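You operate a simulated robot arm through the tools that you are given. There is no shell and no other tool. Be economical: measure what you need, move in short steps, check, and stop when the job is done.

The job below is to be done with a simulated two-armed robot. You get a single attempt, and the scene is never put back.

Task
Pick up the large funnel with one hand, pass it to the other hand and put it on the worktop at the balance. Open the card drawer, put the green wipe from the inside of the card drawer in the grey tray, then shut the drawer. Any order will do.
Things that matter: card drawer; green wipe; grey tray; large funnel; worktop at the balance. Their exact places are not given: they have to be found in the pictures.

Only the result counts: the job must be done as asked and must still hold three seconds after the hand-in. Knocking over, shifting, dropping, spilling or breaking anything else fails it.

Robot
Two 6-joint arms with fingered hands on one trunk, on a base that drives. Base frame: it is fixed to the floor where the robot stands at the start and does not move with it; the origin is under the middle of the robot, x ahead of it, y to its left, z up. Readings come in m, degrees, newtons and seconds.
The left shoulder is at the start at [0.05, 0.17, 1.095], the right one opposite. With the tool pointing down near the work surface each hand reaches from about 0.44 to 0.58 m from the robot's upright axis, wherever it stands, measured 20 degrees to its own side. Places, roughly: card drawer [-3.9, -0.6, 0.8]; green wipe [-3.75, -0.5, 0.75]; grey tray [-3.75, -0.5, 0.5]; worktop at the balance [1.5, 3.9, 0.9]. Payload 3.5 kg a hand.
Tool frame (each hand has its own): the origin (TCP) lies between the finger pads and is the grasp point; the fingertips stand 0.026 m ahead of it; z points along the fingers, y is the line along which they close. The gripper opens to 0.132 m. The gripper's body begins 0.073 m behind the TCP. The gripper is a hand of 3 fingers: y runs from the thumb to the fingers, the wrist lies at [0, 0, -0.234] in the tool frame, and closing takes about 1.5 s.
Orientation is that of the tool frame in the base frame, as a unit quaternion [w, x, y, z]. With the fingers straight down and closing along the base's y, the tool's x points along the base's -x, its y along +y and its z along -z.

Tools
- The arms move only by the tool send_rows. It takes "left_deltas", "right_deltas" or both (then of equal length, played together; a hand with none holds still); each is a list of rows, each a list of 7 numbers: the shift along the tool's x, y, z in m, then the turn, a rotation vector about the tool's x, y, z in degrees, then the finger opening in m, from 0 to 0.132. In form: [[tx, ty, tz, ax, ay, az, fingers], ...]. A call has 1 to 10 rows; each row is the pose to reach, as a shift and turn from the pose commanded when the call began, along the tool's axes at that moment. A row lasts 0.2 s, in which the tool goes at most 0.05 m and 8.6 degrees; a call with a longer step from one row to the next is refused whole, and so is a gripper value outside its range. Where a pose cannot be reached the arm comes as near as it can. A force on the tool above 40 N (or 10 N above the force at the start of the call, whichever is more), or a blocked arm, ends the call early, and 0.2 s more pass. Each finger travels about 0.153 m/s and halts on what it meets, pressing with about 29 N; the grip force reading is that of the motor and also rises with nothing between the fingers. The clock runs only during rows and for 0.2 s after the last one: add rows that repeat a pose to give the fingers time. It gives the time, the measured TCP pose, the force on the tool (base axes), the opening and the grip force at its end, in the units of the frame above (readings bear some noise), with the torque about the TCP (base axes, N m) and any sound that the robot's microphone picked up.
- Cameras (640 x 400 px; columns grow to the right, rows downward): "scene" is now at [0.0413, -0.0116, 1.714]; the picture's right is [-0.13, -0.99, 0.00], its down [-0.62, 0.08, -0.78] and it looks along [0.77, -0.10, -0.62] (base axes); focal length 250 px, centre (320, 200). "left" rides on the left gripper at [-0.062, 0.003, -0.092] in its tool frame; the picture's right is [-0.05, -1.00, 0.00], its down [0.83, -0.04, -0.56] and it looks along [0.55, -0.03, 0.83] (tool axes); focal length 230 px, centre (320, 200). "right" rides on the right gripper at [0.062, 0.003, -0.092] in its tool frame; the picture's right is [-0.05, 1.00, 0.00], its down [-0.83, -0.04, -0.56] and it looks along [-0.55, -0.03, 0.83] (tool axes); focal length 230 px, centre (320, 200).
- grab_frame(camera): a new picture of that camera. No time passes.
- raise_lower(by): slides the trunk up (or, below 0, down) by that many m; the arms and the scene camera ride with it, the base frame stays. It gives what a move gives, with no picture.
- steer(legs): drives the robot by 1 to 6 legs, each [ahead, left, turn to the left] in m, m and degrees, along the robot's own axes; the way and the turn of a leg run together, so that a leg with both is an arc; at most 1.5 m and 180 degrees a leg. The arms and the cameras ride along, it lands a little off, and it stops where it bumps. It gives what a move gives.
- hand_shape(shape, hand): the hand has 3 fingers and takes this shape, open, in about a second: jaw (thumb against the fingers, like two jaws); tri (thumb and two fingers); tip (a fingertip pinch); poke (one finger out to press); point (the index stretched); flat (the hand flat); cup (the hand cupped); fist (a fist). The gripper value then closes the fingers along that shape, each until it touches; the sizes above hold for jaw. It gives what a move gives, with no picture.
- turn_head(pan, tilt): turns the head with the scene camera to pan (to the left, within 86 degrees either way) and tilt (down, from -29 to 69), counted from straight ahead of the robot. It gives what a move gives.
- point_at(camera, pixels): for up to 12 pixels [column, row] of the newest picture of that camera ("zoom" is the newest enlarged one), the place [x, y, z] in the base frame of the surface seen there, good to about 0.002 m, but the place of the scene camera against the robot may be out by one fixed shift of up to 0.018 m in any direction. No time passes.
- zoom(camera, box): a new picture of the part [left, top, right, bottom] of that camera's present view, enlarged. No time passes.
- finish_job(): hands the job in; it is judged then, once.

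Work in short steps. Measure before you move; look again where a grasp or a placing could have gone wrong, and mend it. You have 110 turns and 92 pictures in all, those below and enlarged ones among them. Open the grippers and draw the arms clear of the work before you hand the job in, unless the task says otherwise; then end with one line.

The tools are called after "Request:" as name(argument=value, ...) on one line, values as JSON. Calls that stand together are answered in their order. send_rows: Moves the arms, as the interface text tells. Its arguments: {"type":"object","properties":{"left_deltas":{"type":"array","items":{"type":"array","items":{"type":"number"}}},"right_deltas":{"type":"array","items":{"type":"array","items":{"type":"number"}}}},"required":[]} The other tools are called the same way: raise_lower (by) slides the trunk up or down; hand_shape (shape, hand) gives the hand a shape; steer (legs) drives the base; turn_head (pan, tilt) turns the head that bears the scene camera; grab_frame (camera) takes a picture; point_at (camera, pixels) gives the place of the surface under pixels of a picture; zoom (camera, box) takes an enlarged picture of a part of a camera's view; finish_job () hands the job in.

At the start:

```text
time: 0.0
left_ee_pos: [0.5095, 0.2589, 1.2101]
left_orientation: [0.0, 0.0, 1.0, 0.001]
left_force: [0.4, 0.1, -0.1]
left_torque: [-0.02, 0.0, 0.01]
left_grip_width: 0.1321
left_gripper_force: 0.0
left_shape: jaw
right_ee_pos: [0.5946, -0.3085, 1.1411]
right_orientation: [0.0, 0.0, 1.0, 0.0]
right_force: [0.3, -0.3, -0.2]
right_torque: [-0.01, 0.0, -0.05]
right_grip_width: 0.1319
right_gripper_force: 0.1
right_shape: jaw
trunk travel left (down, up): [-0.71, 0.0]
robot x, y, heading: [-0.002, 0.0007, 0.1]
head pan, tilt: [-7.7, 38.7]
```

scene: 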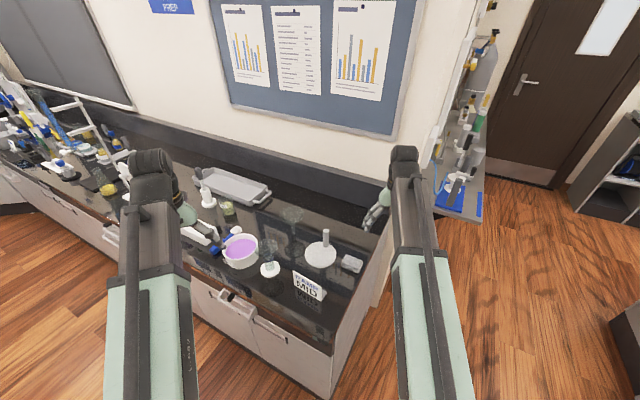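
right: 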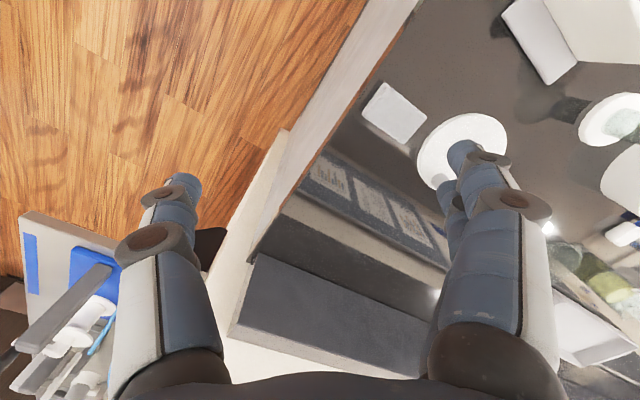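
left: 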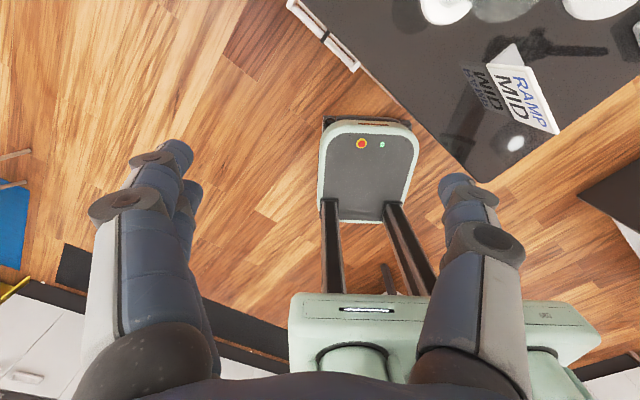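

The scene shows a bench ahead with a white disc with a stem at (322,250), which may be the funnel. I zoom in there.

Request:
zoom(camera="scene", box=[180, 150, 400, 320])

Request:
point_at(camera="scene", pixels=[[325, 234], [320, 255], [335, 258], [306, 250], [240, 252], [350, 263], [330, 345], [270, 270], [228, 295]])

```text
2.35 times, centred on (290, 235) of scene
```

zoom: 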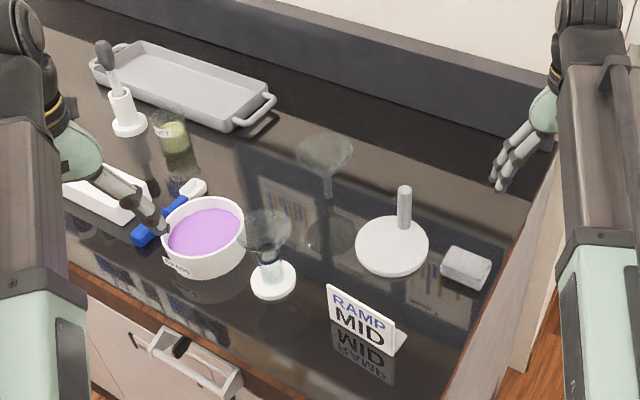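

```text
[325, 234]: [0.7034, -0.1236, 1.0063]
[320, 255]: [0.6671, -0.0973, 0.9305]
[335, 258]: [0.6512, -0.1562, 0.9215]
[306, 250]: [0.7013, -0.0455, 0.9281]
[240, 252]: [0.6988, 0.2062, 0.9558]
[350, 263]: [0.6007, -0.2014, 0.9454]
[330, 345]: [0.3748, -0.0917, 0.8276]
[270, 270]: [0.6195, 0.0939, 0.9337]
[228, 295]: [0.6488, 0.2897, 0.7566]
```

Two glassy funnel shapes appear near (292,212) and (270,240). I zoom closer.

Request:
zoom(camera="scene", box=[240, 180, 340, 290])

Request:
turn_head(pan=60, tilt=25)

Request:
grab_frame(camera="scene")

```text
3.64 times, centred on (290, 235) of scene
```

zoom: 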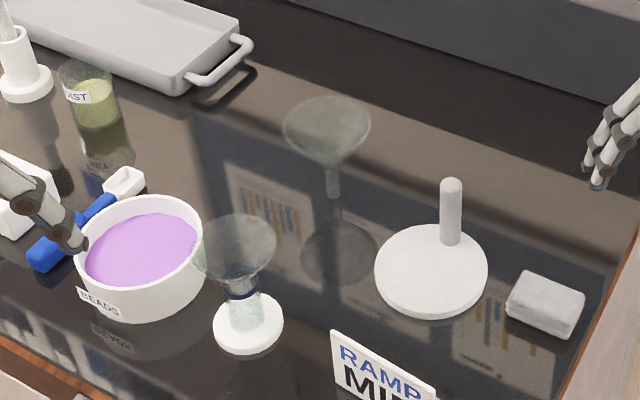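

```text
time: 1.4
left_ee_pos: [0.5101, 0.2589, 1.21]
left_orientation: [0.0, 0.001, 1.0, 0.0]
left_force: [0.5, -0.5, 0.7]
left_torque: [-0.01, 0.02, -0.01]
left_grip_width: 0.1319
left_gripper_force: 0.0
left_shape: jaw
right_ee_pos: [0.595, -0.3087, 1.1406]
right_orientation: [0.0, 0.0, 1.0, -0.001]
right_force: [-0.3, -1.0, 0.2]
right_torque: [0.02, -0.02, 0.01]
right_grip_width: 0.1318
right_gripper_force: 0.0
right_shape: jaw
trunk travel left (down, up): [-0.71, 0.0]
robot x, y, heading: [0.0045, -0.001, -0.2]
head pan, tilt: [60.0, 25.0]
```

```text
86 pictures are left
```

scene: 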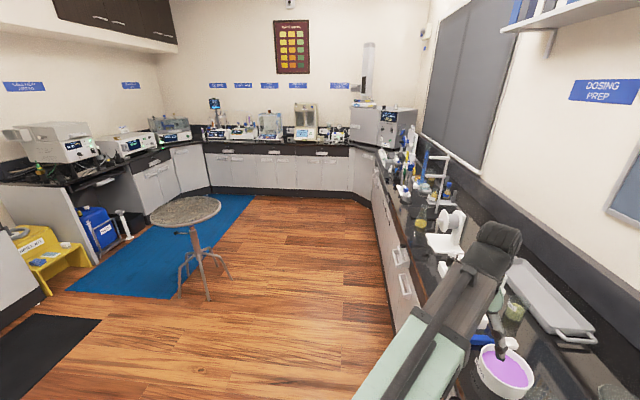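

I turn the head back to the bench to measure the two glass funnels.

Request:
turn_head(pan=0, tilt=50)

Request:
grab_frame(camera="scene")

Request:
zoom(camera="scene", box=[220, 120, 340, 220])

```text
time: 2.7
left_ee_pos: [0.5103, 0.2589, 1.2105]
left_orientation: [0.001, 0.001, 1.0, 0.0]
left_force: [0.6, 0.2, -0.8]
left_torque: [0.01, 0.01, -0.01]
left_grip_width: 0.1319
left_gripper_force: 0.0
left_shape: jaw
right_ee_pos: [0.5955, -0.3087, 1.1401]
right_orientation: [0.0, 0.0, 1.0, 0.0]
right_force: [0.0, -0.3, 1.0]
right_torque: [0.04, 0.0, -0.02]
right_grip_width: 0.1319
right_gripper_force: 0.1
right_shape: jaw
trunk travel left (down, up): [-0.71, 0.0]
robot x, y, heading: [-0.0003, -0.0011, -0.1]
head pan, tilt: [0.0, 50.0]
```

```text
85 pictures are left
```

scene: 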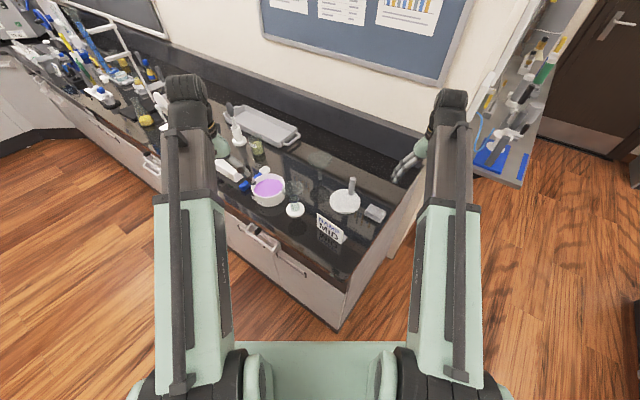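

```text
4.00 times, centred on (280, 170) of scene
```

zoom: 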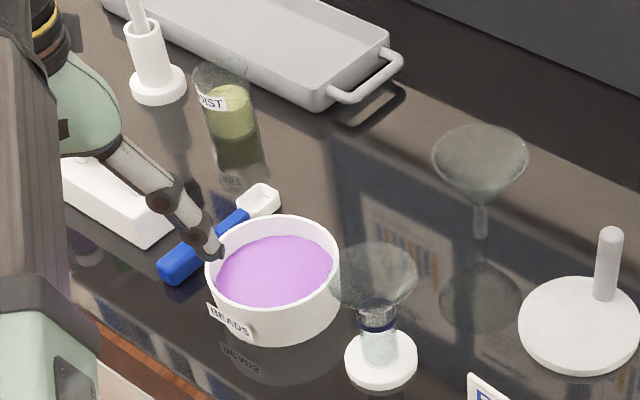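

I measure points on both funnels.

Request:
point_at(camera="zoom", pixels=[[480, 190], [480, 165], [435, 150], [525, 150], [481, 222], [481, 236], [372, 268], [340, 290], [413, 285], [377, 322], [378, 350], [380, 378]])

Request:
grab_frame(camera="left")

```text
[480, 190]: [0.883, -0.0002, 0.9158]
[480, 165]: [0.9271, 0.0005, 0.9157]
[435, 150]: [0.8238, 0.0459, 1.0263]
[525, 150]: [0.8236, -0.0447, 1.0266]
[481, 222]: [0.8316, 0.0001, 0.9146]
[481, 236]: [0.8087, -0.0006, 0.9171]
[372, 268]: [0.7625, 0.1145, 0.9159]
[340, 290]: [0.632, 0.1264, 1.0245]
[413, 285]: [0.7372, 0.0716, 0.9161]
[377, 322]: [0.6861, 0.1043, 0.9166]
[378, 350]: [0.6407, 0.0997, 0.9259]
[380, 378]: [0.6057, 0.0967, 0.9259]
```

```text
83 pictures are left
```

left: 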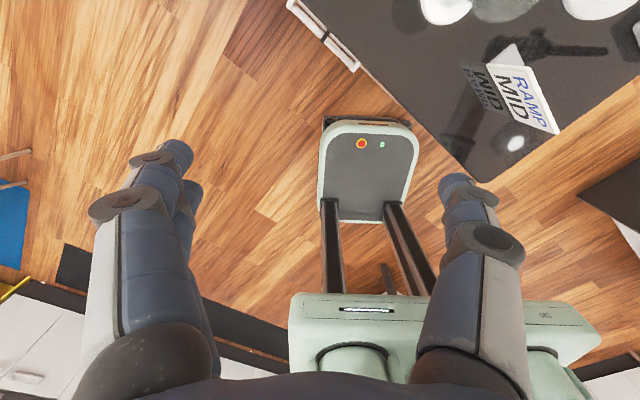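

The far funnel (rim about 0.09 m, at about [0.82, 0.0], top 1.026) is the large one. I measure the base's front lobe and bench edge in the left picture.

Request:
point_at(camera="left", pixels=[[370, 125], [330, 130], [408, 130], [370, 200], [480, 300], [460, 150], [420, 110], [360, 65], [500, 175], [330, 310], [560, 310]])

Request:
point_at(camera="scene", pixels=[[337, 325], [240, 222], [160, 180], [345, 290], [262, 238], [152, 158], [352, 185], [345, 203], [415, 170], [382, 235], [330, 230], [290, 268]])

```text
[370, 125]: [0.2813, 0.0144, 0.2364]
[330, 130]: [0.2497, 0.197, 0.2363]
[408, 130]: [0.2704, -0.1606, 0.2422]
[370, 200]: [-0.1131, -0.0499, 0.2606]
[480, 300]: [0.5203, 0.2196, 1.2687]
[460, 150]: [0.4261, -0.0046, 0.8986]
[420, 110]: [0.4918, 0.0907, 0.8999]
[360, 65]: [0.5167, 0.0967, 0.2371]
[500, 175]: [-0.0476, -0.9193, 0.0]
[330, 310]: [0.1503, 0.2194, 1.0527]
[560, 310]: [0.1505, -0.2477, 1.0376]
```

```text
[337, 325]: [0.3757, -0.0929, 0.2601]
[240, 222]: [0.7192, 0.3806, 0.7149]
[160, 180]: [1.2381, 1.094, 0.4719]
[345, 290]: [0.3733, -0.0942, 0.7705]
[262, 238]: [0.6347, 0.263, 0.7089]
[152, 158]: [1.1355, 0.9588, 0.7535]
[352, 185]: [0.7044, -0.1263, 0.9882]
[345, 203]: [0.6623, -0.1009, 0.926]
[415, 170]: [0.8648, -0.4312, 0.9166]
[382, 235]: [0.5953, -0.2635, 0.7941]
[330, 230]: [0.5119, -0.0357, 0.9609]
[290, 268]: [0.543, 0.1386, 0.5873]
```

The bench runs obliquely (front edge through (0.38,-0.09) and (0.63,0.26), inward normal about -36°). I drive left, turn to face it squarely, and check that the base stays clear.

Request:
steer(legs=[[0, 0.47, 0], [0, 0, -36], [0.27, 0.2, 0]])

Request:
turn_head(pan=0, tilt=45)

Request:
grab_frame(camera="scene")

Request:
grab_frame(camera="right")

```text
time: 9.0
left_ee_pos: [0.9064, 0.3851, 1.2104]
left_orientation: [0.0, 0.309, 0.951, 0.0]
left_force: [0.5, 0.3, 0.1]
left_torque: [-0.01, 0.01, 0.01]
left_grip_width: 0.1318
left_gripper_force: 0.1
left_shape: jaw
right_ee_pos: [0.6416, -0.1246, 1.1401]
right_orientation: [0.0, 0.309, 0.951, -0.001]
right_force: [-0.6, -0.1, -0.8]
right_torque: [0.0, 0.01, 0.0]
right_grip_width: 0.132
right_gripper_force: 0.2
right_shape: jaw
trunk travel left (down, up): [-0.71, 0.0]
robot x, y, heading: [0.3398, 0.4717, -35.9]
head pan, tilt: [0.0, 50.0]
```

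```text
time: 9.7
left_ee_pos: [0.905, 0.3847, 1.2097]
left_orientation: [0.0, 0.309, 0.951, 0.0]
left_force: [-0.2, 0.5, -0.2]
left_torque: [0.03, -0.01, 0.03]
left_grip_width: 0.1319
left_gripper_force: 0.1
left_shape: jaw
right_ee_pos: [0.6402, -0.125, 1.1422]
right_orientation: [0.0, 0.308, 0.951, 0.001]
right_force: [0.1, 0.7, -0.1]
right_torque: [-0.01, -0.01, -0.04]
right_grip_width: 0.1319
right_gripper_force: 0.1
right_shape: jaw
trunk travel left (down, up): [-0.71, 0.0]
robot x, y, heading: [0.3389, 0.4723, -35.7]
head pan, tilt: [0.0, 45.0]
```

```text
82 pictures are left
```

scene: 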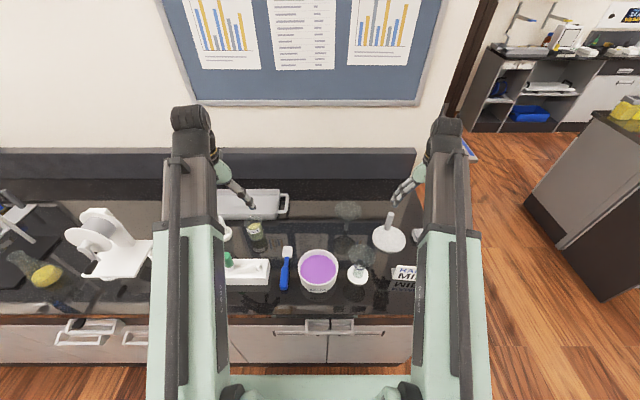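

```text
81 pictures are left
```

right: 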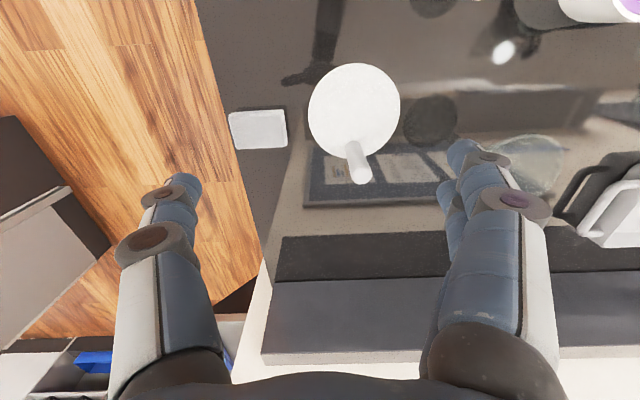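

The view is now square to the bench. I measure the funnel in both the scene zoom and the right picture (rim around (530,165)).

Request:
point_at(camera="right", pixels=[[515, 137], [535, 135], [562, 150], [562, 170], [545, 190], [525, 193], [365, 172], [345, 120], [250, 128]])

Request:
zoom(camera="scene", box=[290, 180, 430, 290])

Request:
zoom(camera="right", box=[460, 100, 600, 220])

```text
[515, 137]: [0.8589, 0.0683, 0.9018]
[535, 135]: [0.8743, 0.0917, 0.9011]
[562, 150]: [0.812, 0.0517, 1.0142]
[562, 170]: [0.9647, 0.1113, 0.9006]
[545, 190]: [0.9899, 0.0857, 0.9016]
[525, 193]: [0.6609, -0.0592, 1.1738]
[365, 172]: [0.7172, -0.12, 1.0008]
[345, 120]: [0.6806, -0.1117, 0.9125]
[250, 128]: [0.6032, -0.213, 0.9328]
```

```text
3.64 times, centred on (360, 235) of scene
```

zoom: 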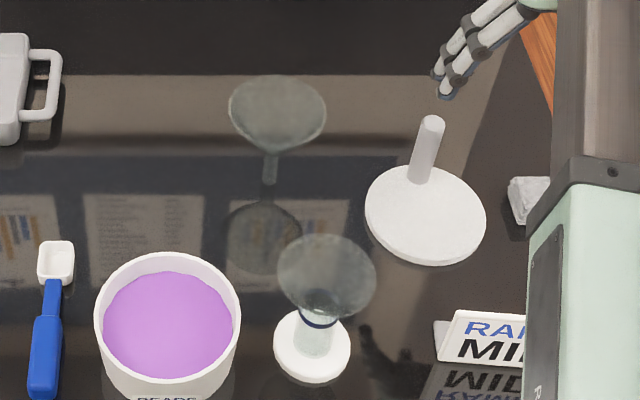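

```text
3.33 times, centred on (530, 160) of right
```

zoom: 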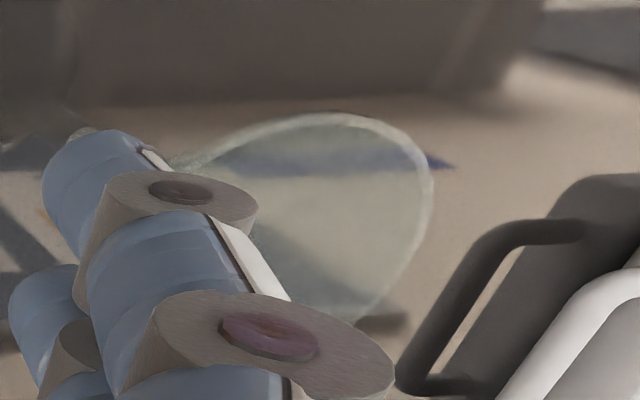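

I take exact rim points with both zooms, starting with the right-hand zoom (rim edge around (425,160), (330,114), (190,162)).

Request:
point_at(camera="zoom", pixels=[[330, 118], [360, 122], [400, 142], [420, 165], [429, 190], [425, 225], [405, 265], [375, 300], [260, 128], [205, 155]])

Request:
point_at(camera="scene", pixels=[[336, 208], [359, 208], [349, 202], [348, 220], [349, 226], [348, 230], [388, 232], [394, 215], [358, 275], [362, 250], [404, 270], [318, 255]])

```text
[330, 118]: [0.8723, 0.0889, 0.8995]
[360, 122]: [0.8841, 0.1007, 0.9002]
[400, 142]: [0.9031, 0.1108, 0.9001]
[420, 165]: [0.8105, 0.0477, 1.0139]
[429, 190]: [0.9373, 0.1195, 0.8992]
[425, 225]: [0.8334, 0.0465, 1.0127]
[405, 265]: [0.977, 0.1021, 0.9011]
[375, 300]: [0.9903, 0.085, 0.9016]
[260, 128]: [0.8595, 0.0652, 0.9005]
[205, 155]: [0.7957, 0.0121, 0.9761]
```

```text
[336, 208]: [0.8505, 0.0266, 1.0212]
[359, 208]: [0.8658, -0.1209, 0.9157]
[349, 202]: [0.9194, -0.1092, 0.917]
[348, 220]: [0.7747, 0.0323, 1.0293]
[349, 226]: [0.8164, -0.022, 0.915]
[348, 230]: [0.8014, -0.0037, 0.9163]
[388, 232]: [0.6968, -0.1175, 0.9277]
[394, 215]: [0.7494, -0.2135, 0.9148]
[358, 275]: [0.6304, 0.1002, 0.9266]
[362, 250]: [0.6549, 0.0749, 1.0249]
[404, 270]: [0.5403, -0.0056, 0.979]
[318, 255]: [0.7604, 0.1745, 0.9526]
```

Funnel rim: centre about (0.820, 0.001), rim z 1.013, table z 0.90. I inch 0.04 m closer to bring it into reach.

Request:
steer(legs=[[0.04, 0, 0]])

```text
time: 10.6
left_ee_pos: [0.9407, 0.3603, 1.2094]
left_orientation: [-0.001, 0.309, 0.951, 0.0]
left_force: [-0.1, 0.1, -0.3]
left_torque: [-0.03, 0.03, -0.01]
left_grip_width: 0.1316
left_gripper_force: 0.2
left_shape: jaw
right_ee_pos: [0.675, -0.1504, 1.1398]
right_orientation: [-0.001, 0.309, 0.951, 0.001]
right_force: [0.2, 0.1, -0.2]
right_torque: [0.06, 0.07, -0.06]
right_grip_width: 0.1318
right_gripper_force: 0.2
right_shape: jaw
trunk travel left (down, up): [-0.71, 0.0]
robot x, y, heading: [0.3723, 0.4499, -36.0]
head pan, tilt: [0.0, 45.0]
```

I move the right hand to a pre-approach behind/above the funnel, tilted 35° forward.

Request:
send_rows(right_deltas=[[0.0127, 0.0416, 0, 0, -7, 0, 0.132], [0.0254, 0.0832, 0, 0, -14, 0, 0.132], [0.0381, 0.1248, 0, 0, -21, 0, 0.132], [0.0508, 0.1664, 0, 0, -28, 0, 0.132], [0.0635, 0.208, 0, 0, -35, 0, 0.132], [0.0635, 0.208, 0, 0, -35, 0, 0.132]])

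Request:
grab_frame(camera="right")

Request:
zoom(camera="scene", box=[270, 130, 450, 290])

```text
time: 12.0
left_ee_pos: [0.9386, 0.3589, 1.2103]
left_orientation: [0.0, 0.309, 0.951, -0.001]
left_force: [0.0, -0.4, 0.1]
left_torque: [0.02, -0.01, 0.05]
left_grip_width: 0.1318
left_gripper_force: 0.0
left_shape: jaw
right_ee_pos: [0.7908, 0.0353, 1.1575]
right_orientation: [0.286, 0.295, 0.907, -0.093]
right_force: [0.4, -0.3, 0.5]
right_torque: [0.02, -0.01, 0.01]
right_grip_width: 0.1319
right_gripper_force: 0.0
right_shape: jaw
right hand out of reach, approached as far as the arm can: row 4, 5, 6
trunk travel left (down, up): [-0.71, 0.0]
robot x, y, heading: [0.3739, 0.4484, -36.2]
head pan, tilt: [0.0, 45.0]
```

```text
78 pictures are left
```

right: 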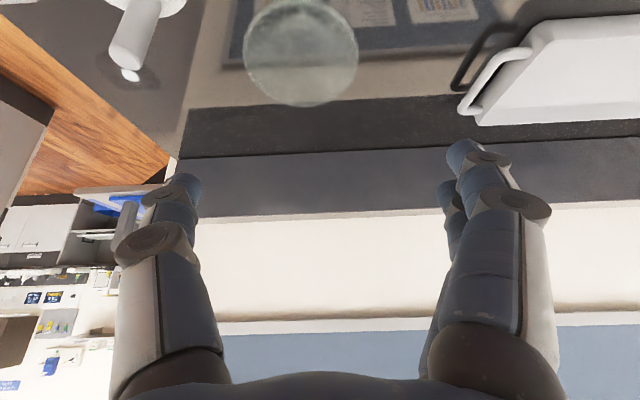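

```text
2.50 times, centred on (360, 210) of scene
```

zoom: 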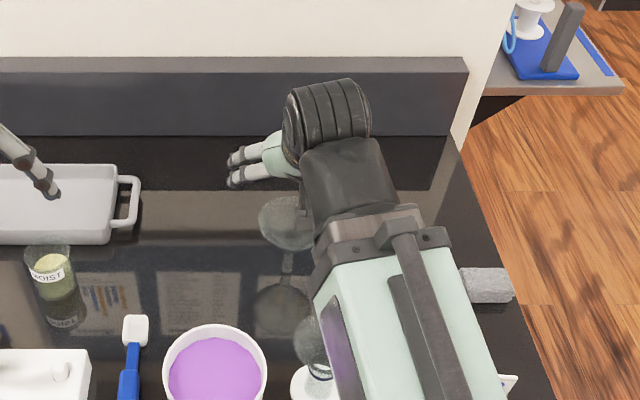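

The arm was too folded at that pose; the funnel rim is visible at (301,52) in the right view. I measure it.

Request:
point_at(camera="right", pixels=[[245, 55], [244, 45], [356, 50], [355, 62], [300, 104], [320, 102], [280, 102], [301, 60], [301, 80]])

```text
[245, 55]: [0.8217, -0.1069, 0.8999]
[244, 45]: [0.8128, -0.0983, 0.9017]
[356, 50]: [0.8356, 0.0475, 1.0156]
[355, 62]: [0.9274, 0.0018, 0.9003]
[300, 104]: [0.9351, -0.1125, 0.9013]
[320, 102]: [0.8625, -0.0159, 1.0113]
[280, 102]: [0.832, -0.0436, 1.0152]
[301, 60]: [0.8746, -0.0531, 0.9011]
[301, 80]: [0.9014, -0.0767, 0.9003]
```

Rim fit: centre (0.820, 0.002), radius 0.047, z 1.013. I move the tilted hand directly above it at z about 1.13.

Request:
send_rows(right_deltas=[[-0.0098, -0.0049, 0.0237, 0, 0, 0, 0.132], [-0.0196, -0.0098, 0.0473, 0, 0, 0, 0.132], [-0.0196, -0.0098, 0.0473, 0, 0, 0, 0.132]])

```text
time: 12.8
left_ee_pos: [0.9386, 0.3613, 1.2118]
left_orientation: [0.0, 0.309, 0.951, 0.0]
left_force: [0.3, 0.2, 0.6]
left_torque: [-0.05, 0.03, 0.0]
left_grip_width: 0.1319
left_gripper_force: 0.0
left_shape: jaw
right_ee_pos: [0.8196, 0.0025, 1.1292]
right_orientation: [0.286, 0.295, 0.907, -0.092]
right_force: [-0.8, -0.9, 0.7]
right_torque: [0.02, 0.02, -0.02]
right_grip_width: 0.1319
right_gripper_force: 0.1
right_shape: jaw
trunk travel left (down, up): [-0.71, 0.0]
robot x, y, heading: [0.3724, 0.451, -36.1]
head pan, tilt: [0.0, 45.0]
```

The hand is over the funnel centre. I descend to z 1.05 and look.

Request:
send_rows(right_deltas=[[0.0229, 0, 0.0328, 0, 0, 0, 0.132], [0.0459, 0, 0.0655, 0, 0, 0, 0.132], [0.0459, 0, 0.0655, 0, 0, 0, 0.132]])

Request:
grab_frame(camera="right")

Request:
zoom(camera="scene", box=[290, 150, 430, 260])

```text
time: 13.6
left_ee_pos: [0.9386, 0.3607, 1.21]
left_orientation: [0.001, 0.31, 0.951, -0.001]
left_force: [0.1, -0.3, 0.6]
left_torque: [-0.04, 0.02, -0.04]
left_grip_width: 0.1321
left_gripper_force: 0.1
left_shape: jaw
right_ee_pos: [0.8197, 0.0035, 1.0477]
right_orientation: [0.286, 0.295, 0.907, -0.093]
right_force: [-0.9, 0.4, 0.2]
right_torque: [-0.03, -0.02, 0.03]
right_grip_width: 0.1318
right_gripper_force: 0.0
right_shape: jaw
trunk travel left (down, up): [-0.71, 0.0]
robot x, y, heading: [0.3727, 0.4525, -36.0]
head pan, tilt: [0.0, 45.0]
```

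```text
76 pictures are left
```

right: 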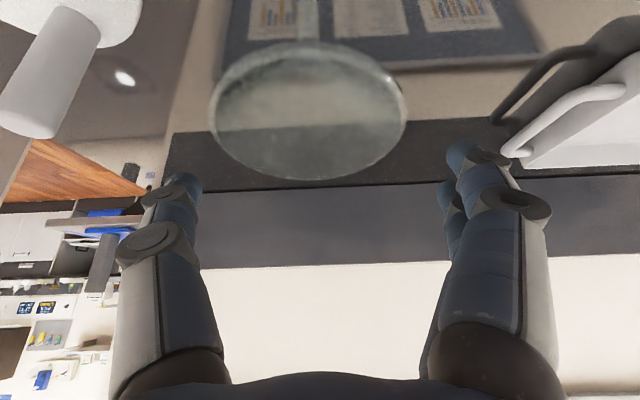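

```text
3.64 times, centred on (360, 205) of scene
```

zoom: 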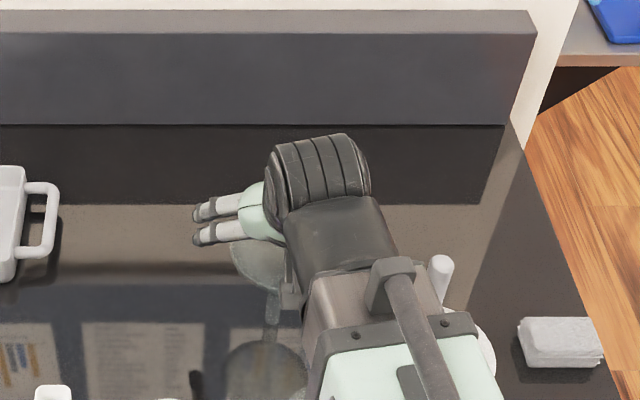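

The rim (centre (308,110)) sits between the fingers with margin on both sides. I descend to rim level and close.

Request:
send_rows(right_deltas=[[0.0118, -0.0015, 0.0168, 0, 0, 0, 0.132], [0.0235, -0.003, 0.0336, 0, 0, 0, 0.132], [0.0235, -0.003, 0.0336, 0, 0, 0, 0.132]])

Request:
grab_frame(camera="right")

```text
time: 14.4
left_ee_pos: [0.9381, 0.3604, 1.211]
left_orientation: [0.001, 0.31, 0.951, 0.0]
left_force: [0.0, 0.0, 0.8]
left_torque: [-0.03, -0.04, -0.03]
left_grip_width: 0.1318
left_gripper_force: 0.1
left_shape: jaw
right_ee_pos: [0.8186, 0.0011, 1.008]
right_orientation: [0.286, 0.296, 0.907, -0.093]
right_force: [-0.1, 0.2, -0.6]
right_torque: [0.0, -0.01, -0.01]
right_grip_width: 0.132
right_gripper_force: 0.0
right_shape: jaw
trunk travel left (down, up): [-0.71, 0.0]
robot x, y, heading: [0.3757, 0.4531, -36.1]
head pan, tilt: [0.0, 45.0]
```

```text
74 pictures are left
```

right: 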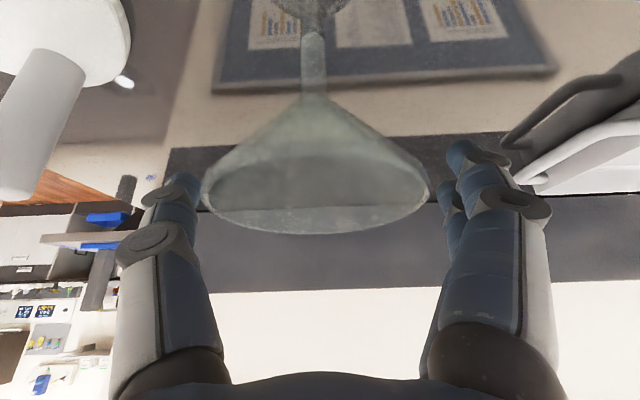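

The rim lies between the finger pads. I close gradually.

Request:
send_rows(right_deltas=[[0, 0, 0, 0, 0, 0, 0.115], [0, 0, 0, 0, 0, 0, 0.1], [0, 0, 0, 0, 0, 0, 0.09], [0, 0, 0, 0, 0, 0, 0.08], [0, 0, 0, 0, 0, 0, 0.075], [0, 0, 0, 0, 0, 0, 0.075]])

Request:
grab_frame(camera="right")

```text
time: 15.8
left_ee_pos: [0.9379, 0.3611, 1.2106]
left_orientation: [0.0, 0.309, 0.951, 0.0]
left_force: [-0.5, -0.3, -1.1]
left_torque: [0.01, 0.01, 0.0]
left_grip_width: 0.1321
left_gripper_force: 0.0
left_shape: jaw
right_ee_pos: [0.8173, 0.0015, 1.0087]
right_orientation: [0.286, 0.294, 0.907, -0.093]
right_force: [0.2, 0.2, 0.3]
right_torque: [0.01, -0.01, -0.02]
right_grip_width: 0.077
right_gripper_force: 28.5
right_shape: jaw
trunk travel left (down, up): [-0.71, 0.0]
robot x, y, heading: [0.3775, 0.4518, -36.0]
head pan, tilt: [0.0, 45.0]
```

```text
73 pictures are left
```

right: 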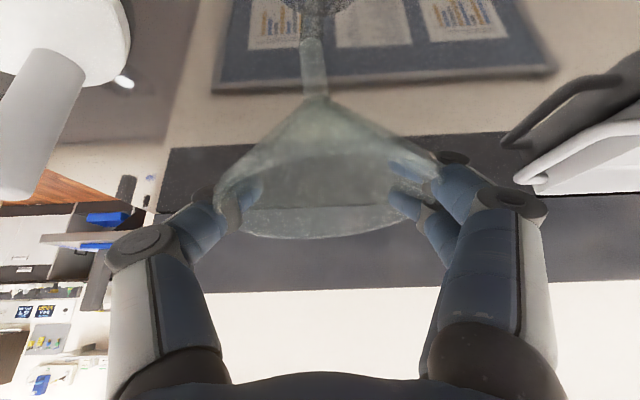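

Gripped (28.5 N, width 0.077, fingers under the rim). I lift about 0.1 m, straight up.

Request:
send_rows(right_deltas=[[-0.0115, 0, -0.0164, 0, 0, 0, 0.075], [-0.023, 0, -0.0328, 0, 0, 0, 0.075], [-0.046, 0, -0.0655, 0, 0, 0, 0.075], [-0.0688, 0, -0.0983, 0, 0, 0, 0.075], [-0.0688, 0, -0.0983, 0, 0, 0, 0.075]])

Request:
grab_frame(camera="right")

Request:
grab_frame(camera="scene")

```text
time: 17.0
left_ee_pos: [0.9374, 0.3604, 1.2093]
left_orientation: [0.0, 0.31, 0.951, 0.0]
left_force: [-0.4, -0.1, 0.7]
left_torque: [0.0, 0.0, -0.02]
left_grip_width: 0.1316
left_gripper_force: 0.1
left_shape: jaw
right_ee_pos: [0.8181, -0.0003, 1.1285]
right_orientation: [0.286, 0.295, 0.907, -0.093]
right_force: [0.6, 0.2, -0.8]
right_torque: [0.0, -0.01, 0.0]
right_grip_width: 0.0771
right_gripper_force: 28.9
right_shape: jaw
trunk travel left (down, up): [-0.71, 0.0]
robot x, y, heading: [0.3729, 0.4499, -36.1]
head pan, tilt: [0.0, 45.0]
```

```text
72 pictures are left
```

right: 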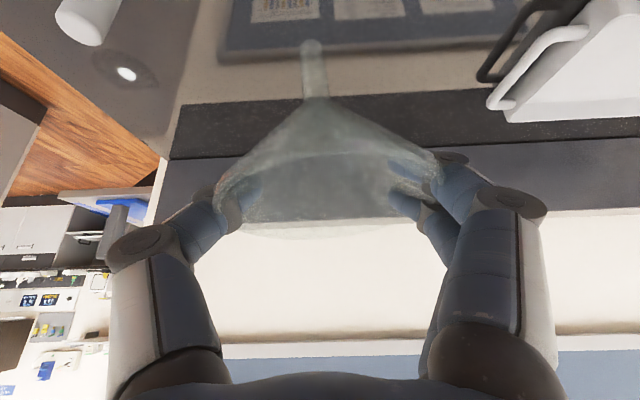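

```text
71 pictures are left
```

scene: 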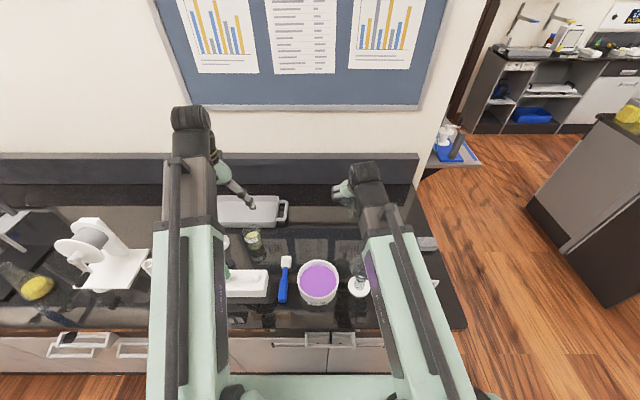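

Lifted cleanly. I raise it more so the stem clears the small funnel when backing off.

Request:
send_rows(right_deltas=[[-0.023, 0, -0.0328, 0, 0, 0, 0.075], [-0.046, 0, -0.0655, 0, 0, 0, 0.075], [-0.046, 0, -0.0655, 0, 0, 0, 0.075]])

```text
time: 17.8
left_ee_pos: [0.9379, 0.3615, 1.2099]
left_orientation: [0.0, 0.309, 0.951, 0.0]
left_force: [-0.3, 0.4, 0.6]
left_torque: [0.0, -0.01, -0.02]
left_grip_width: 0.1318
left_gripper_force: 0.1
left_shape: jaw
right_ee_pos: [0.819, 0.0006, 1.2095]
right_orientation: [0.286, 0.294, 0.907, -0.092]
right_force: [0.5, -0.1, -0.3]
right_torque: [-0.02, 0.02, -0.02]
right_grip_width: 0.0772
right_gripper_force: 28.9
right_shape: jaw
trunk travel left (down, up): [-0.71, 0.0]
robot x, y, heading: [0.3717, 0.4491, -36.0]
head pan, tilt: [0.0, 45.0]
```

Clear height now. I back 0.6 m away from the bench.

Request:
steer(legs=[[-0.6, 0, 0]])

Request:
grab_frame(camera="scene")

```text
time: 21.2
left_ee_pos: [0.4485, 0.7133, 1.2103]
left_orientation: [0.0, 0.31, 0.951, -0.001]
left_force: [-1.0, 0.6, 0.8]
left_torque: [-0.02, 0.0, -0.01]
left_grip_width: 0.1319
left_gripper_force: 0.1
left_shape: jaw
right_ee_pos: [0.3277, 0.3547, 1.2106]
right_orientation: [0.286, 0.296, 0.907, -0.094]
right_force: [-0.1, 0.3, -0.2]
right_torque: [0.0, -0.02, 0.01]
right_grip_width: 0.0773
right_gripper_force: 29.0
right_shape: jaw
trunk travel left (down, up): [-0.71, 0.0]
robot x, y, heading: [-0.1166, 0.8016, -36.0]
head pan, tilt: [0.0, 45.0]
```

```text
70 pictures are left
```

scene: 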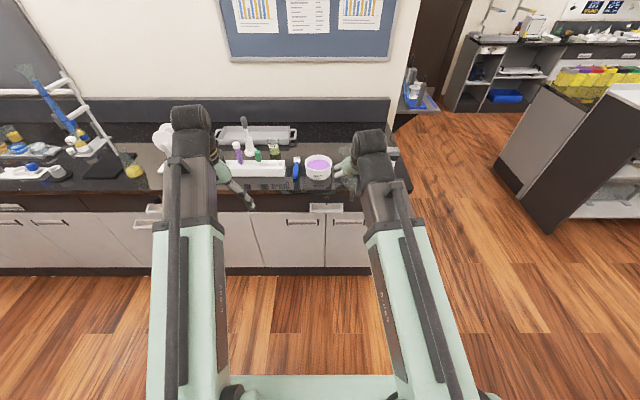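

Holding well. Now I pitch the left hand forward (25° below horizontal) at a waiting spot before turning it towards the funnel's stem.

Request:
send_rows(left_deltas=[[-0.0139, -0.0076, 0.0075, 0, -8.125, 0, 0.132], [-0.0278, -0.0153, 0.015, 0, -16.25, 0, 0.132], [-0.0416, -0.0229, 0.0225, 0, -24.375, 0, 0.132], [-0.0555, -0.0305, 0.03, 0, -32.5, 0, 0.132], [-0.0694, -0.0381, 0.0375, 0, -40.625, 0, 0.132], [-0.0833, -0.0458, 0.045, 0, -48.75, 0, 0.132], [-0.0971, -0.0534, 0.0525, 0, -56.875, 0, 0.132], [-0.111, -0.061, 0.06, 0, -65, 0, 0.132], [-0.111, -0.061, 0.06, 0, -65, 0, 0.132]])

Request:
grab_frame(camera="right")

```text
time: 23.2
left_ee_pos: [0.5582, 0.5664, 1.1554]
left_orientation: [0.512, 0.261, 0.801, -0.166]
left_force: [0.0, 0.9, -0.1]
left_torque: [0.01, 0.0, 0.02]
left_grip_width: 0.1318
left_gripper_force: 0.0
left_shape: jaw
left hand out of reach, approached as far as the arm can: row 5, 6, 7, 8, 9
right_ee_pos: [0.3302, 0.3547, 1.2094]
right_orientation: [0.285, 0.296, 0.907, -0.093]
right_force: [-0.2, 0.4, -1.1]
right_torque: [0.03, 0.01, 0.01]
right_grip_width: 0.0766
right_gripper_force: 28.4
right_shape: jaw
trunk travel left (down, up): [-0.71, 0.0]
robot x, y, heading: [-0.116, 0.8047, -35.9]
head pan, tilt: [0.0, 45.0]
```

```text
69 pictures are left
```

right: 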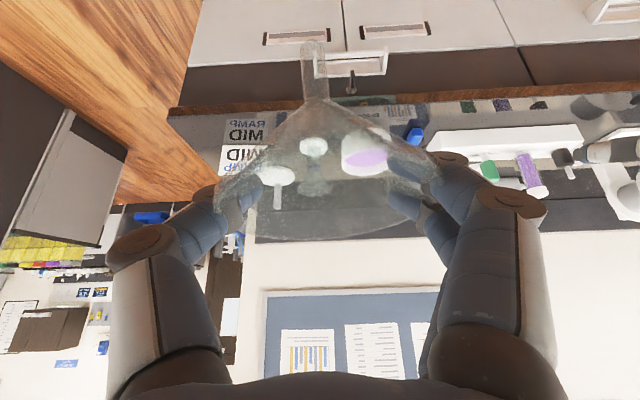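

The left arm stops at a≈0.69 (too folded). I'll shift the right hand 0.04 m forward and 0.06 m lower to give room; first I measure the stem in the right view ((312,50)–(316,95)).

Request:
point_at(camera="right", pixels=[[313, 46], [313, 55], [314, 65], [315, 75], [316, 85], [316, 97], [305, 120], [330, 120]])

Request:
send_rows(right_deltas=[[0.0008, 0, 0.0361, 0, 0, 0, 0.075], [0.0016, 0, 0.0721, 0, 0, 0, 0.075], [0.0016, 0, 0.0721, 0, 0, 0, 0.075]])

```text
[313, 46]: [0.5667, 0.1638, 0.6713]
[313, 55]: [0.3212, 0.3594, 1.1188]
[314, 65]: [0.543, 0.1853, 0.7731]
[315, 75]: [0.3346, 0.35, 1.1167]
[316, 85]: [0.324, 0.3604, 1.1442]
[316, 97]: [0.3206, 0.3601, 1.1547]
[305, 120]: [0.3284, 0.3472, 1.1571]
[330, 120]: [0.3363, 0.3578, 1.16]
```

```text
time: 24.0
left_ee_pos: [0.5572, 0.5678, 1.1558]
left_orientation: [0.511, 0.261, 0.802, -0.166]
left_force: [0.5, -0.8, 0.6]
left_torque: [0.0, 0.02, 0.01]
left_grip_width: 0.1318
left_gripper_force: 0.0
left_shape: jaw
right_ee_pos: [0.3617, 0.3303, 1.1493]
right_orientation: [0.286, 0.295, 0.907, -0.093]
right_force: [-0.9, -0.9, -0.2]
right_torque: [-0.01, -0.01, -0.05]
right_grip_width: 0.0768
right_gripper_force: 29.4
right_shape: jaw
trunk travel left (down, up): [-0.71, 0.0]
robot x, y, heading: [-0.1146, 0.8082, -36.3]
head pan, tilt: [0.0, 45.0]
```

Stem at about (0.355, 0.335), z 1.045–1.092 now. I yaw the left hand 60° right and bring it to a standoff 0.1 m from the stem.

Request:
send_rows(left_deltas=[[0.0136, -0.0276, -0.0042, 6.8, 0, 3.175, 0.12], [0.0271, -0.0551, -0.0085, 13.6, 0, 6.35, 0.12], [0.0407, -0.0827, -0.0127, 20.4, 0, 9.525, 0.12], [0.0542, -0.1103, -0.017, 27.2, 0, 12.7, 0.12], [0.0678, -0.1378, -0.0212, 34.0, 0, 15.875, 0.12], [0.0813, -0.1654, -0.0254, 40.8, 0, 19.05, 0.12], [0.0949, -0.1929, -0.0297, 47.6, 0, 22.225, 0.12], [0.1084, -0.2205, -0.0339, 54.4, 0, 25.4, 0.12], [0.1084, -0.2205, -0.0339, 54.4, 0, 25.4, 0.12]])

Request:
grab_frame(camera="left")

Request:
grab_frame(camera="scene")

```text
time: 26.0
left_ee_pos: [0.3645, 0.4337, 1.0736]
left_orientation: [0.359, 0.628, 0.562, -0.4]
left_force: [-0.3, -0.1, -0.1]
left_torque: [0.0, 0.01, -0.02]
left_grip_width: 0.1201
left_gripper_force: 0.1
left_shape: jaw
left hand out of reach, approached as far as the arm can: row 1, 2, 3, 4, 5
right_ee_pos: [0.3617, 0.3312, 1.1497]
right_orientation: [0.286, 0.295, 0.907, -0.092]
right_force: [0.1, 0.1, -0.7]
right_torque: [0.01, 0.0, -0.02]
right_grip_width: 0.0766
right_gripper_force: 28.6
right_shape: jaw
trunk travel left (down, up): [-0.71, 0.0]
robot x, y, heading: [-0.1181, 0.8063, -36.0]
head pan, tilt: [0.0, 45.0]
```

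```text
68 pictures are left
```

left: 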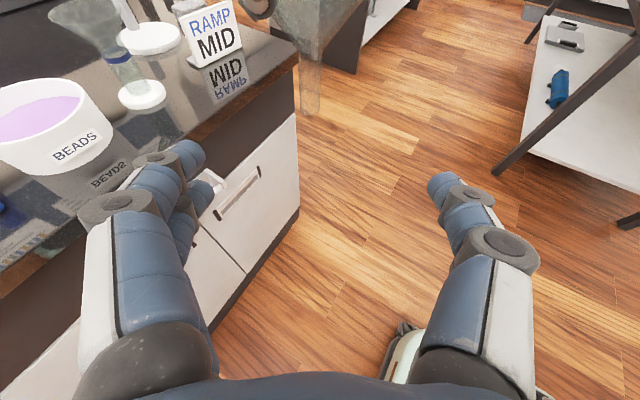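

```text
67 pictures are left
```

scene: 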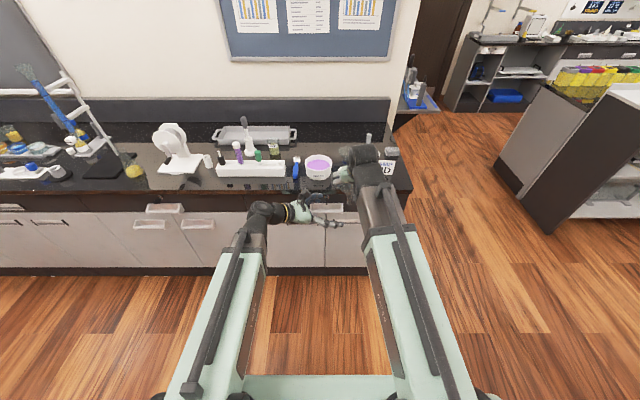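

The left view shows the stem at (310,50)–(310,113), nearly centred. I measure it.

Request:
point_at(camera="left", pixels=[[310, 112], [310, 105], [310, 95], [310, 85], [310, 75], [310, 60], [304, 95], [316, 95], [325, 60]])

Request:
zoom(camera="left", box=[240, 0, 400, 120])

```text
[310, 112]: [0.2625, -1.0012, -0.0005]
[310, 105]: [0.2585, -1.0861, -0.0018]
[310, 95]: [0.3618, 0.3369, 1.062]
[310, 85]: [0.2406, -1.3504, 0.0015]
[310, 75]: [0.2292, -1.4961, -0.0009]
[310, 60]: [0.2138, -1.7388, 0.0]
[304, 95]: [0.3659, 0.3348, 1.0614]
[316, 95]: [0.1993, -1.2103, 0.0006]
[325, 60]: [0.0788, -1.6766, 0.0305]
```

```text
3.33 times, centred on (320, 60) of left
```

zoom: 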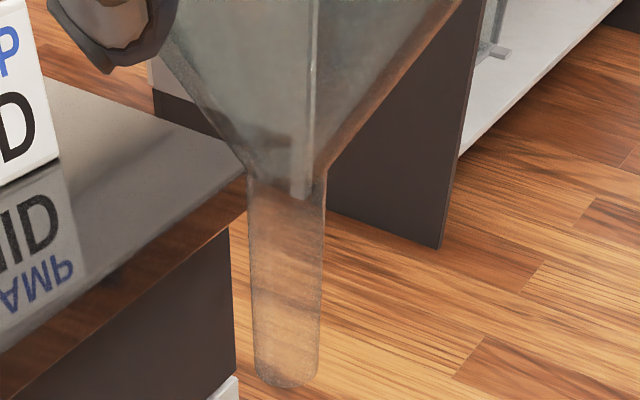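

Stem: z 1.045–1.094, 0.10 m ahead and 9 mm to tool +y. I flatten the left hand by 8° and slide it in around the stem.

Request:
send_rows(left_deltas=[[-0.0076, 0.009, 0.019, 0, -8, 0, 0.12], [-0.0152, 0.009, 0.0379, 0, -8, 0, 0.12], [-0.0228, 0.009, 0.0569, 0, -8, 0, 0.12], [-0.0304, 0.009, 0.0758, 0, -8, 0, 0.12], [-0.038, 0.009, 0.0948, 0, -8, 0, 0.12], [-0.038, 0.009, 0.0948, 0, -8, 0, 0.12]])

Request:
grab_frame(camera="left")

Request:
grab_frame(camera="right")

```text
time: 27.4
left_ee_pos: [0.3627, 0.332, 1.0671]
left_orientation: [0.398, 0.598, 0.539, -0.441]
left_force: [0.7, 14.0, -6.4]
left_torque: [-1.82, 0.15, 0.01]
left_grip_width: 0.1203
left_gripper_force: 0.1
left_shape: jaw
right_ee_pos: [0.3613, 0.3296, 1.1502]
right_orientation: [0.286, 0.297, 0.906, -0.095]
right_force: [-1.0, -13.7, 5.9]
right_torque: [0.65, -0.1, -0.08]
right_grip_width: 0.076
right_gripper_force: 29.1
right_shape: jaw
trunk travel left (down, up): [-0.71, 0.0]
robot x, y, heading: [-0.1167, 0.8038, -36.0]
head pan, tilt: [0.0, 45.0]
```

```text
65 pictures are left
```

left: 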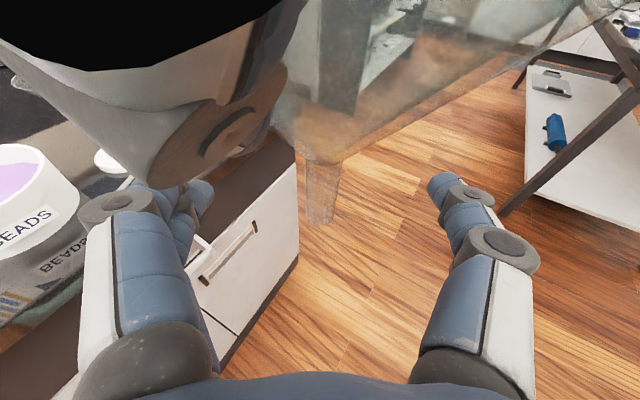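

```text
64 pictures are left
```

right: 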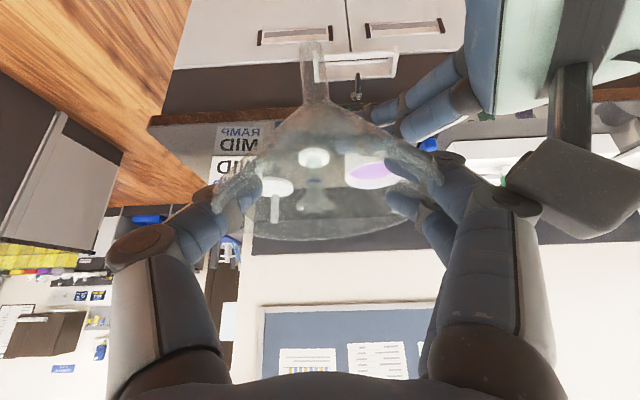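

The hands lightly touch (14 N: right knuckle on left palm); the stem (322,190) is about 8 mm ahead of the left TCP, well between the fingers. I back off 4 mm, lower 2 mm, and close on the stem.

Request:
send_rows(left_deltas=[[0.003, 0, -0.0032, 0, 0, 0, 0.12], [0.003, 0, -0.0032, 0, 0, 0, 0.12]])

```text
time: 28.0
left_ee_pos: [0.363, 0.3358, 1.0655]
left_orientation: [0.397, 0.598, 0.537, -0.443]
left_force: [0.5, 0.1, 0.0]
left_torque: [-0.08, 0.03, 0.0]
left_grip_width: 0.1201
left_gripper_force: 0.0
left_shape: jaw
right_ee_pos: [0.3628, 0.332, 1.149]
right_orientation: [0.286, 0.296, 0.907, -0.092]
right_force: [-0.1, -0.5, 0.4]
right_torque: [-0.01, 0.0, 0.0]
right_grip_width: 0.0763
right_gripper_force: 28.8
right_shape: jaw
trunk travel left (down, up): [-0.71, 0.0]
robot x, y, heading: [-0.1139, 0.8062, -36.2]
head pan, tilt: [0.0, 45.0]
```

Contact relieved. I close the left fingers on the stem.

Request:
send_rows(left_deltas=[[0, 0, 0, 0, 0, 0, 0.1], [0, 0, 0, 0, 0, 0, 0.07], [0, 0, 0, 0, 0, 0, 0.045], [0, 0, 0, 0, 0, 0, 0.025], [0, 0, 0, 0, 0, 0, 0.01], [0, 0, 0, 0, 0, 0, 0.0], [0, 0, 0, 0, 0, 0, 0.0], [0, 0, 0, 0, 0, 0, 0.0]])

Request:
grab_frame(camera="left")

Request:
grab_frame(camera="right")

```text
time: 29.8
left_ee_pos: [0.3632, 0.3358, 1.0646]
left_orientation: [0.398, 0.598, 0.537, -0.442]
left_force: [-1.1, -3.7, -1.0]
left_torque: [0.04, 0.01, 0.0]
left_grip_width: 0.0011
left_gripper_force: 29.2
left_shape: jaw
right_ee_pos: [0.362, 0.3309, 1.1492]
right_orientation: [0.286, 0.295, 0.907, -0.092]
right_force: [1.7, 4.4, 0.5]
right_torque: [0.34, -0.14, 0.01]
right_grip_width: 0.0762
right_gripper_force: 29.1
right_shape: jaw
trunk travel left (down, up): [-0.71, 0.0]
robot x, y, heading: [-0.1159, 0.8077, -36.3]
head pan, tilt: [0.0, 45.0]
```

```text
63 pictures are left
```

left: 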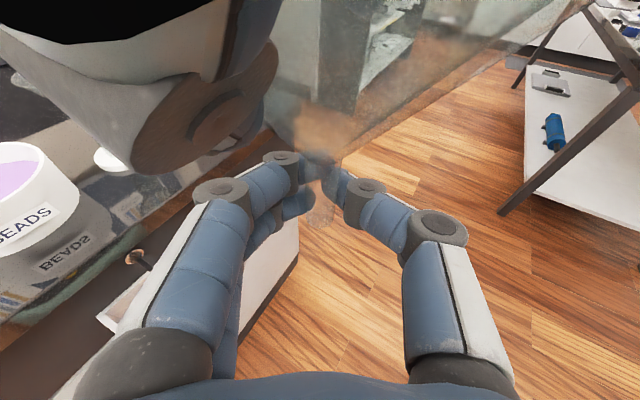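

```text
62 pictures are left
```

right: 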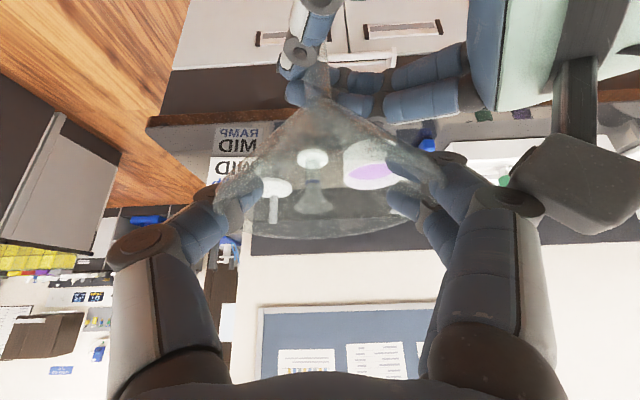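

Width reads 0.001 though the stem seems pinched. I zoom in to verify.

Request:
zoom(camera="left", box=[250, 120, 410, 240])

Request:
zoom(camera="right", box=[250, 20, 410, 140])

```text
3.33 times, centred on (330, 180) of left
```

zoom: 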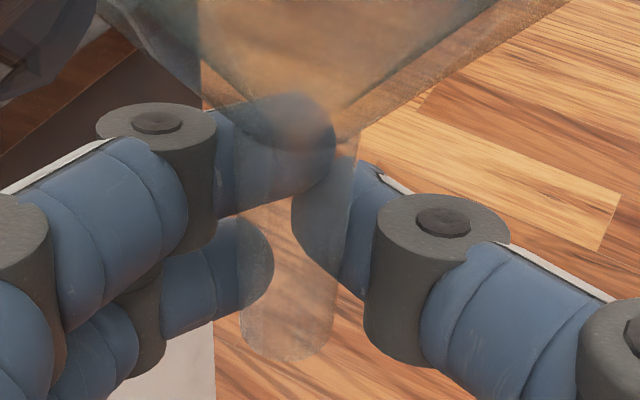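

```text
3.33 times, centred on (330, 80) of right
```

zoom: 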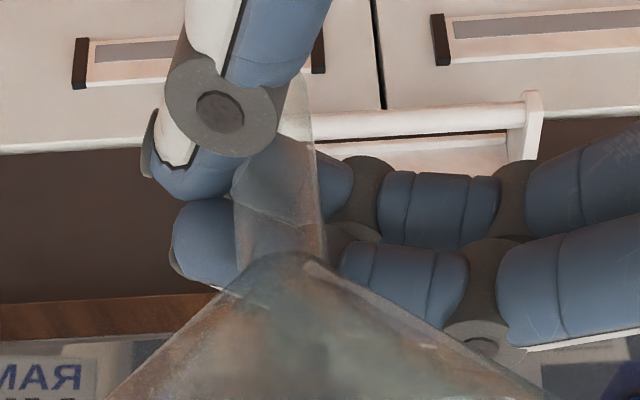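

The fingertips have closed in a V on the far side of the stem (pulling it toward the palm by 4 N), not pinching it. I reopen, back off 8 mm so the tips themselves pinch, and close again.

Request:
send_rows(left_deltas=[[0, 0, 0, 0, 0, 0, 0.03], [0, 0, 0, 0, 0, 0, 0.05], [0.0024, 0, -0.0076, 0, 0, 0, 0.05], [0.0024, 0, -0.0076, 0, 0, 0, 0.03], [0.0024, 0, -0.0076, 0, 0, 0, 0.015], [0.0024, 0, -0.0076, 0, 0, 0, 0.004], [0.0024, 0, -0.0076, 0, 0, 0, 0.004], [0.0024, 0, -0.0076, 0, 0, 0, 0.004]])

Request:
zoom(camera="left", box=[250, 120, 410, 240])

```text
time: 31.6
left_ee_pos: [0.3633, 0.3438, 1.0648]
left_orientation: [0.397, 0.598, 0.536, -0.443]
left_force: [-1.0, -2.1, 0.4]
left_torque: [-0.01, -0.02, -0.02]
left_grip_width: 0.0091
left_gripper_force: 29.3
left_shape: jaw
right_ee_pos: [0.3611, 0.3311, 1.1488]
right_orientation: [0.285, 0.295, 0.907, -0.094]
right_force: [1.1, 2.5, -0.2]
right_torque: [0.2, -0.09, 0.04]
right_grip_width: 0.0672
right_gripper_force: 29.6
right_shape: jaw
trunk travel left (down, up): [-0.71, 0.0]
robot x, y, heading: [-0.1167, 0.8036, -36.2]
head pan, tilt: [0.0, 45.0]
```

```text
3.33 times, centred on (330, 180) of left
```

zoom: 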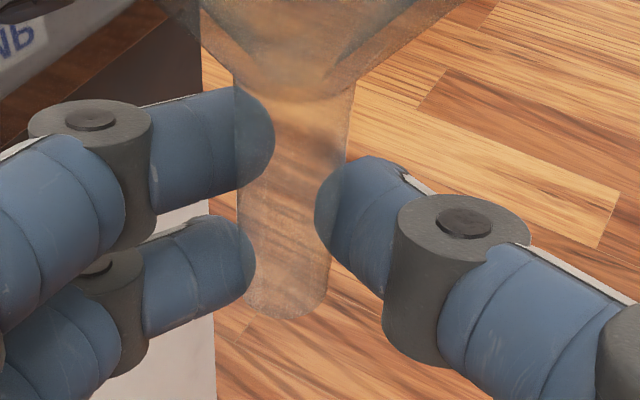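

Now the stem is pinched between thumb and fingers (width 0.009). The right width dropped to 0.067, so I check its view.

Request:
grab_frame(camera="right")

```text
58 pictures are left
```

right: 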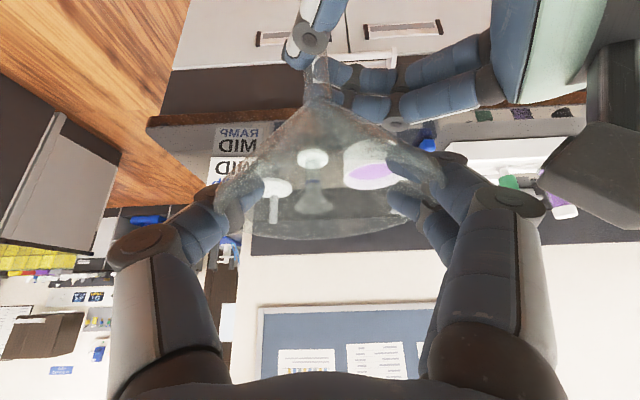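

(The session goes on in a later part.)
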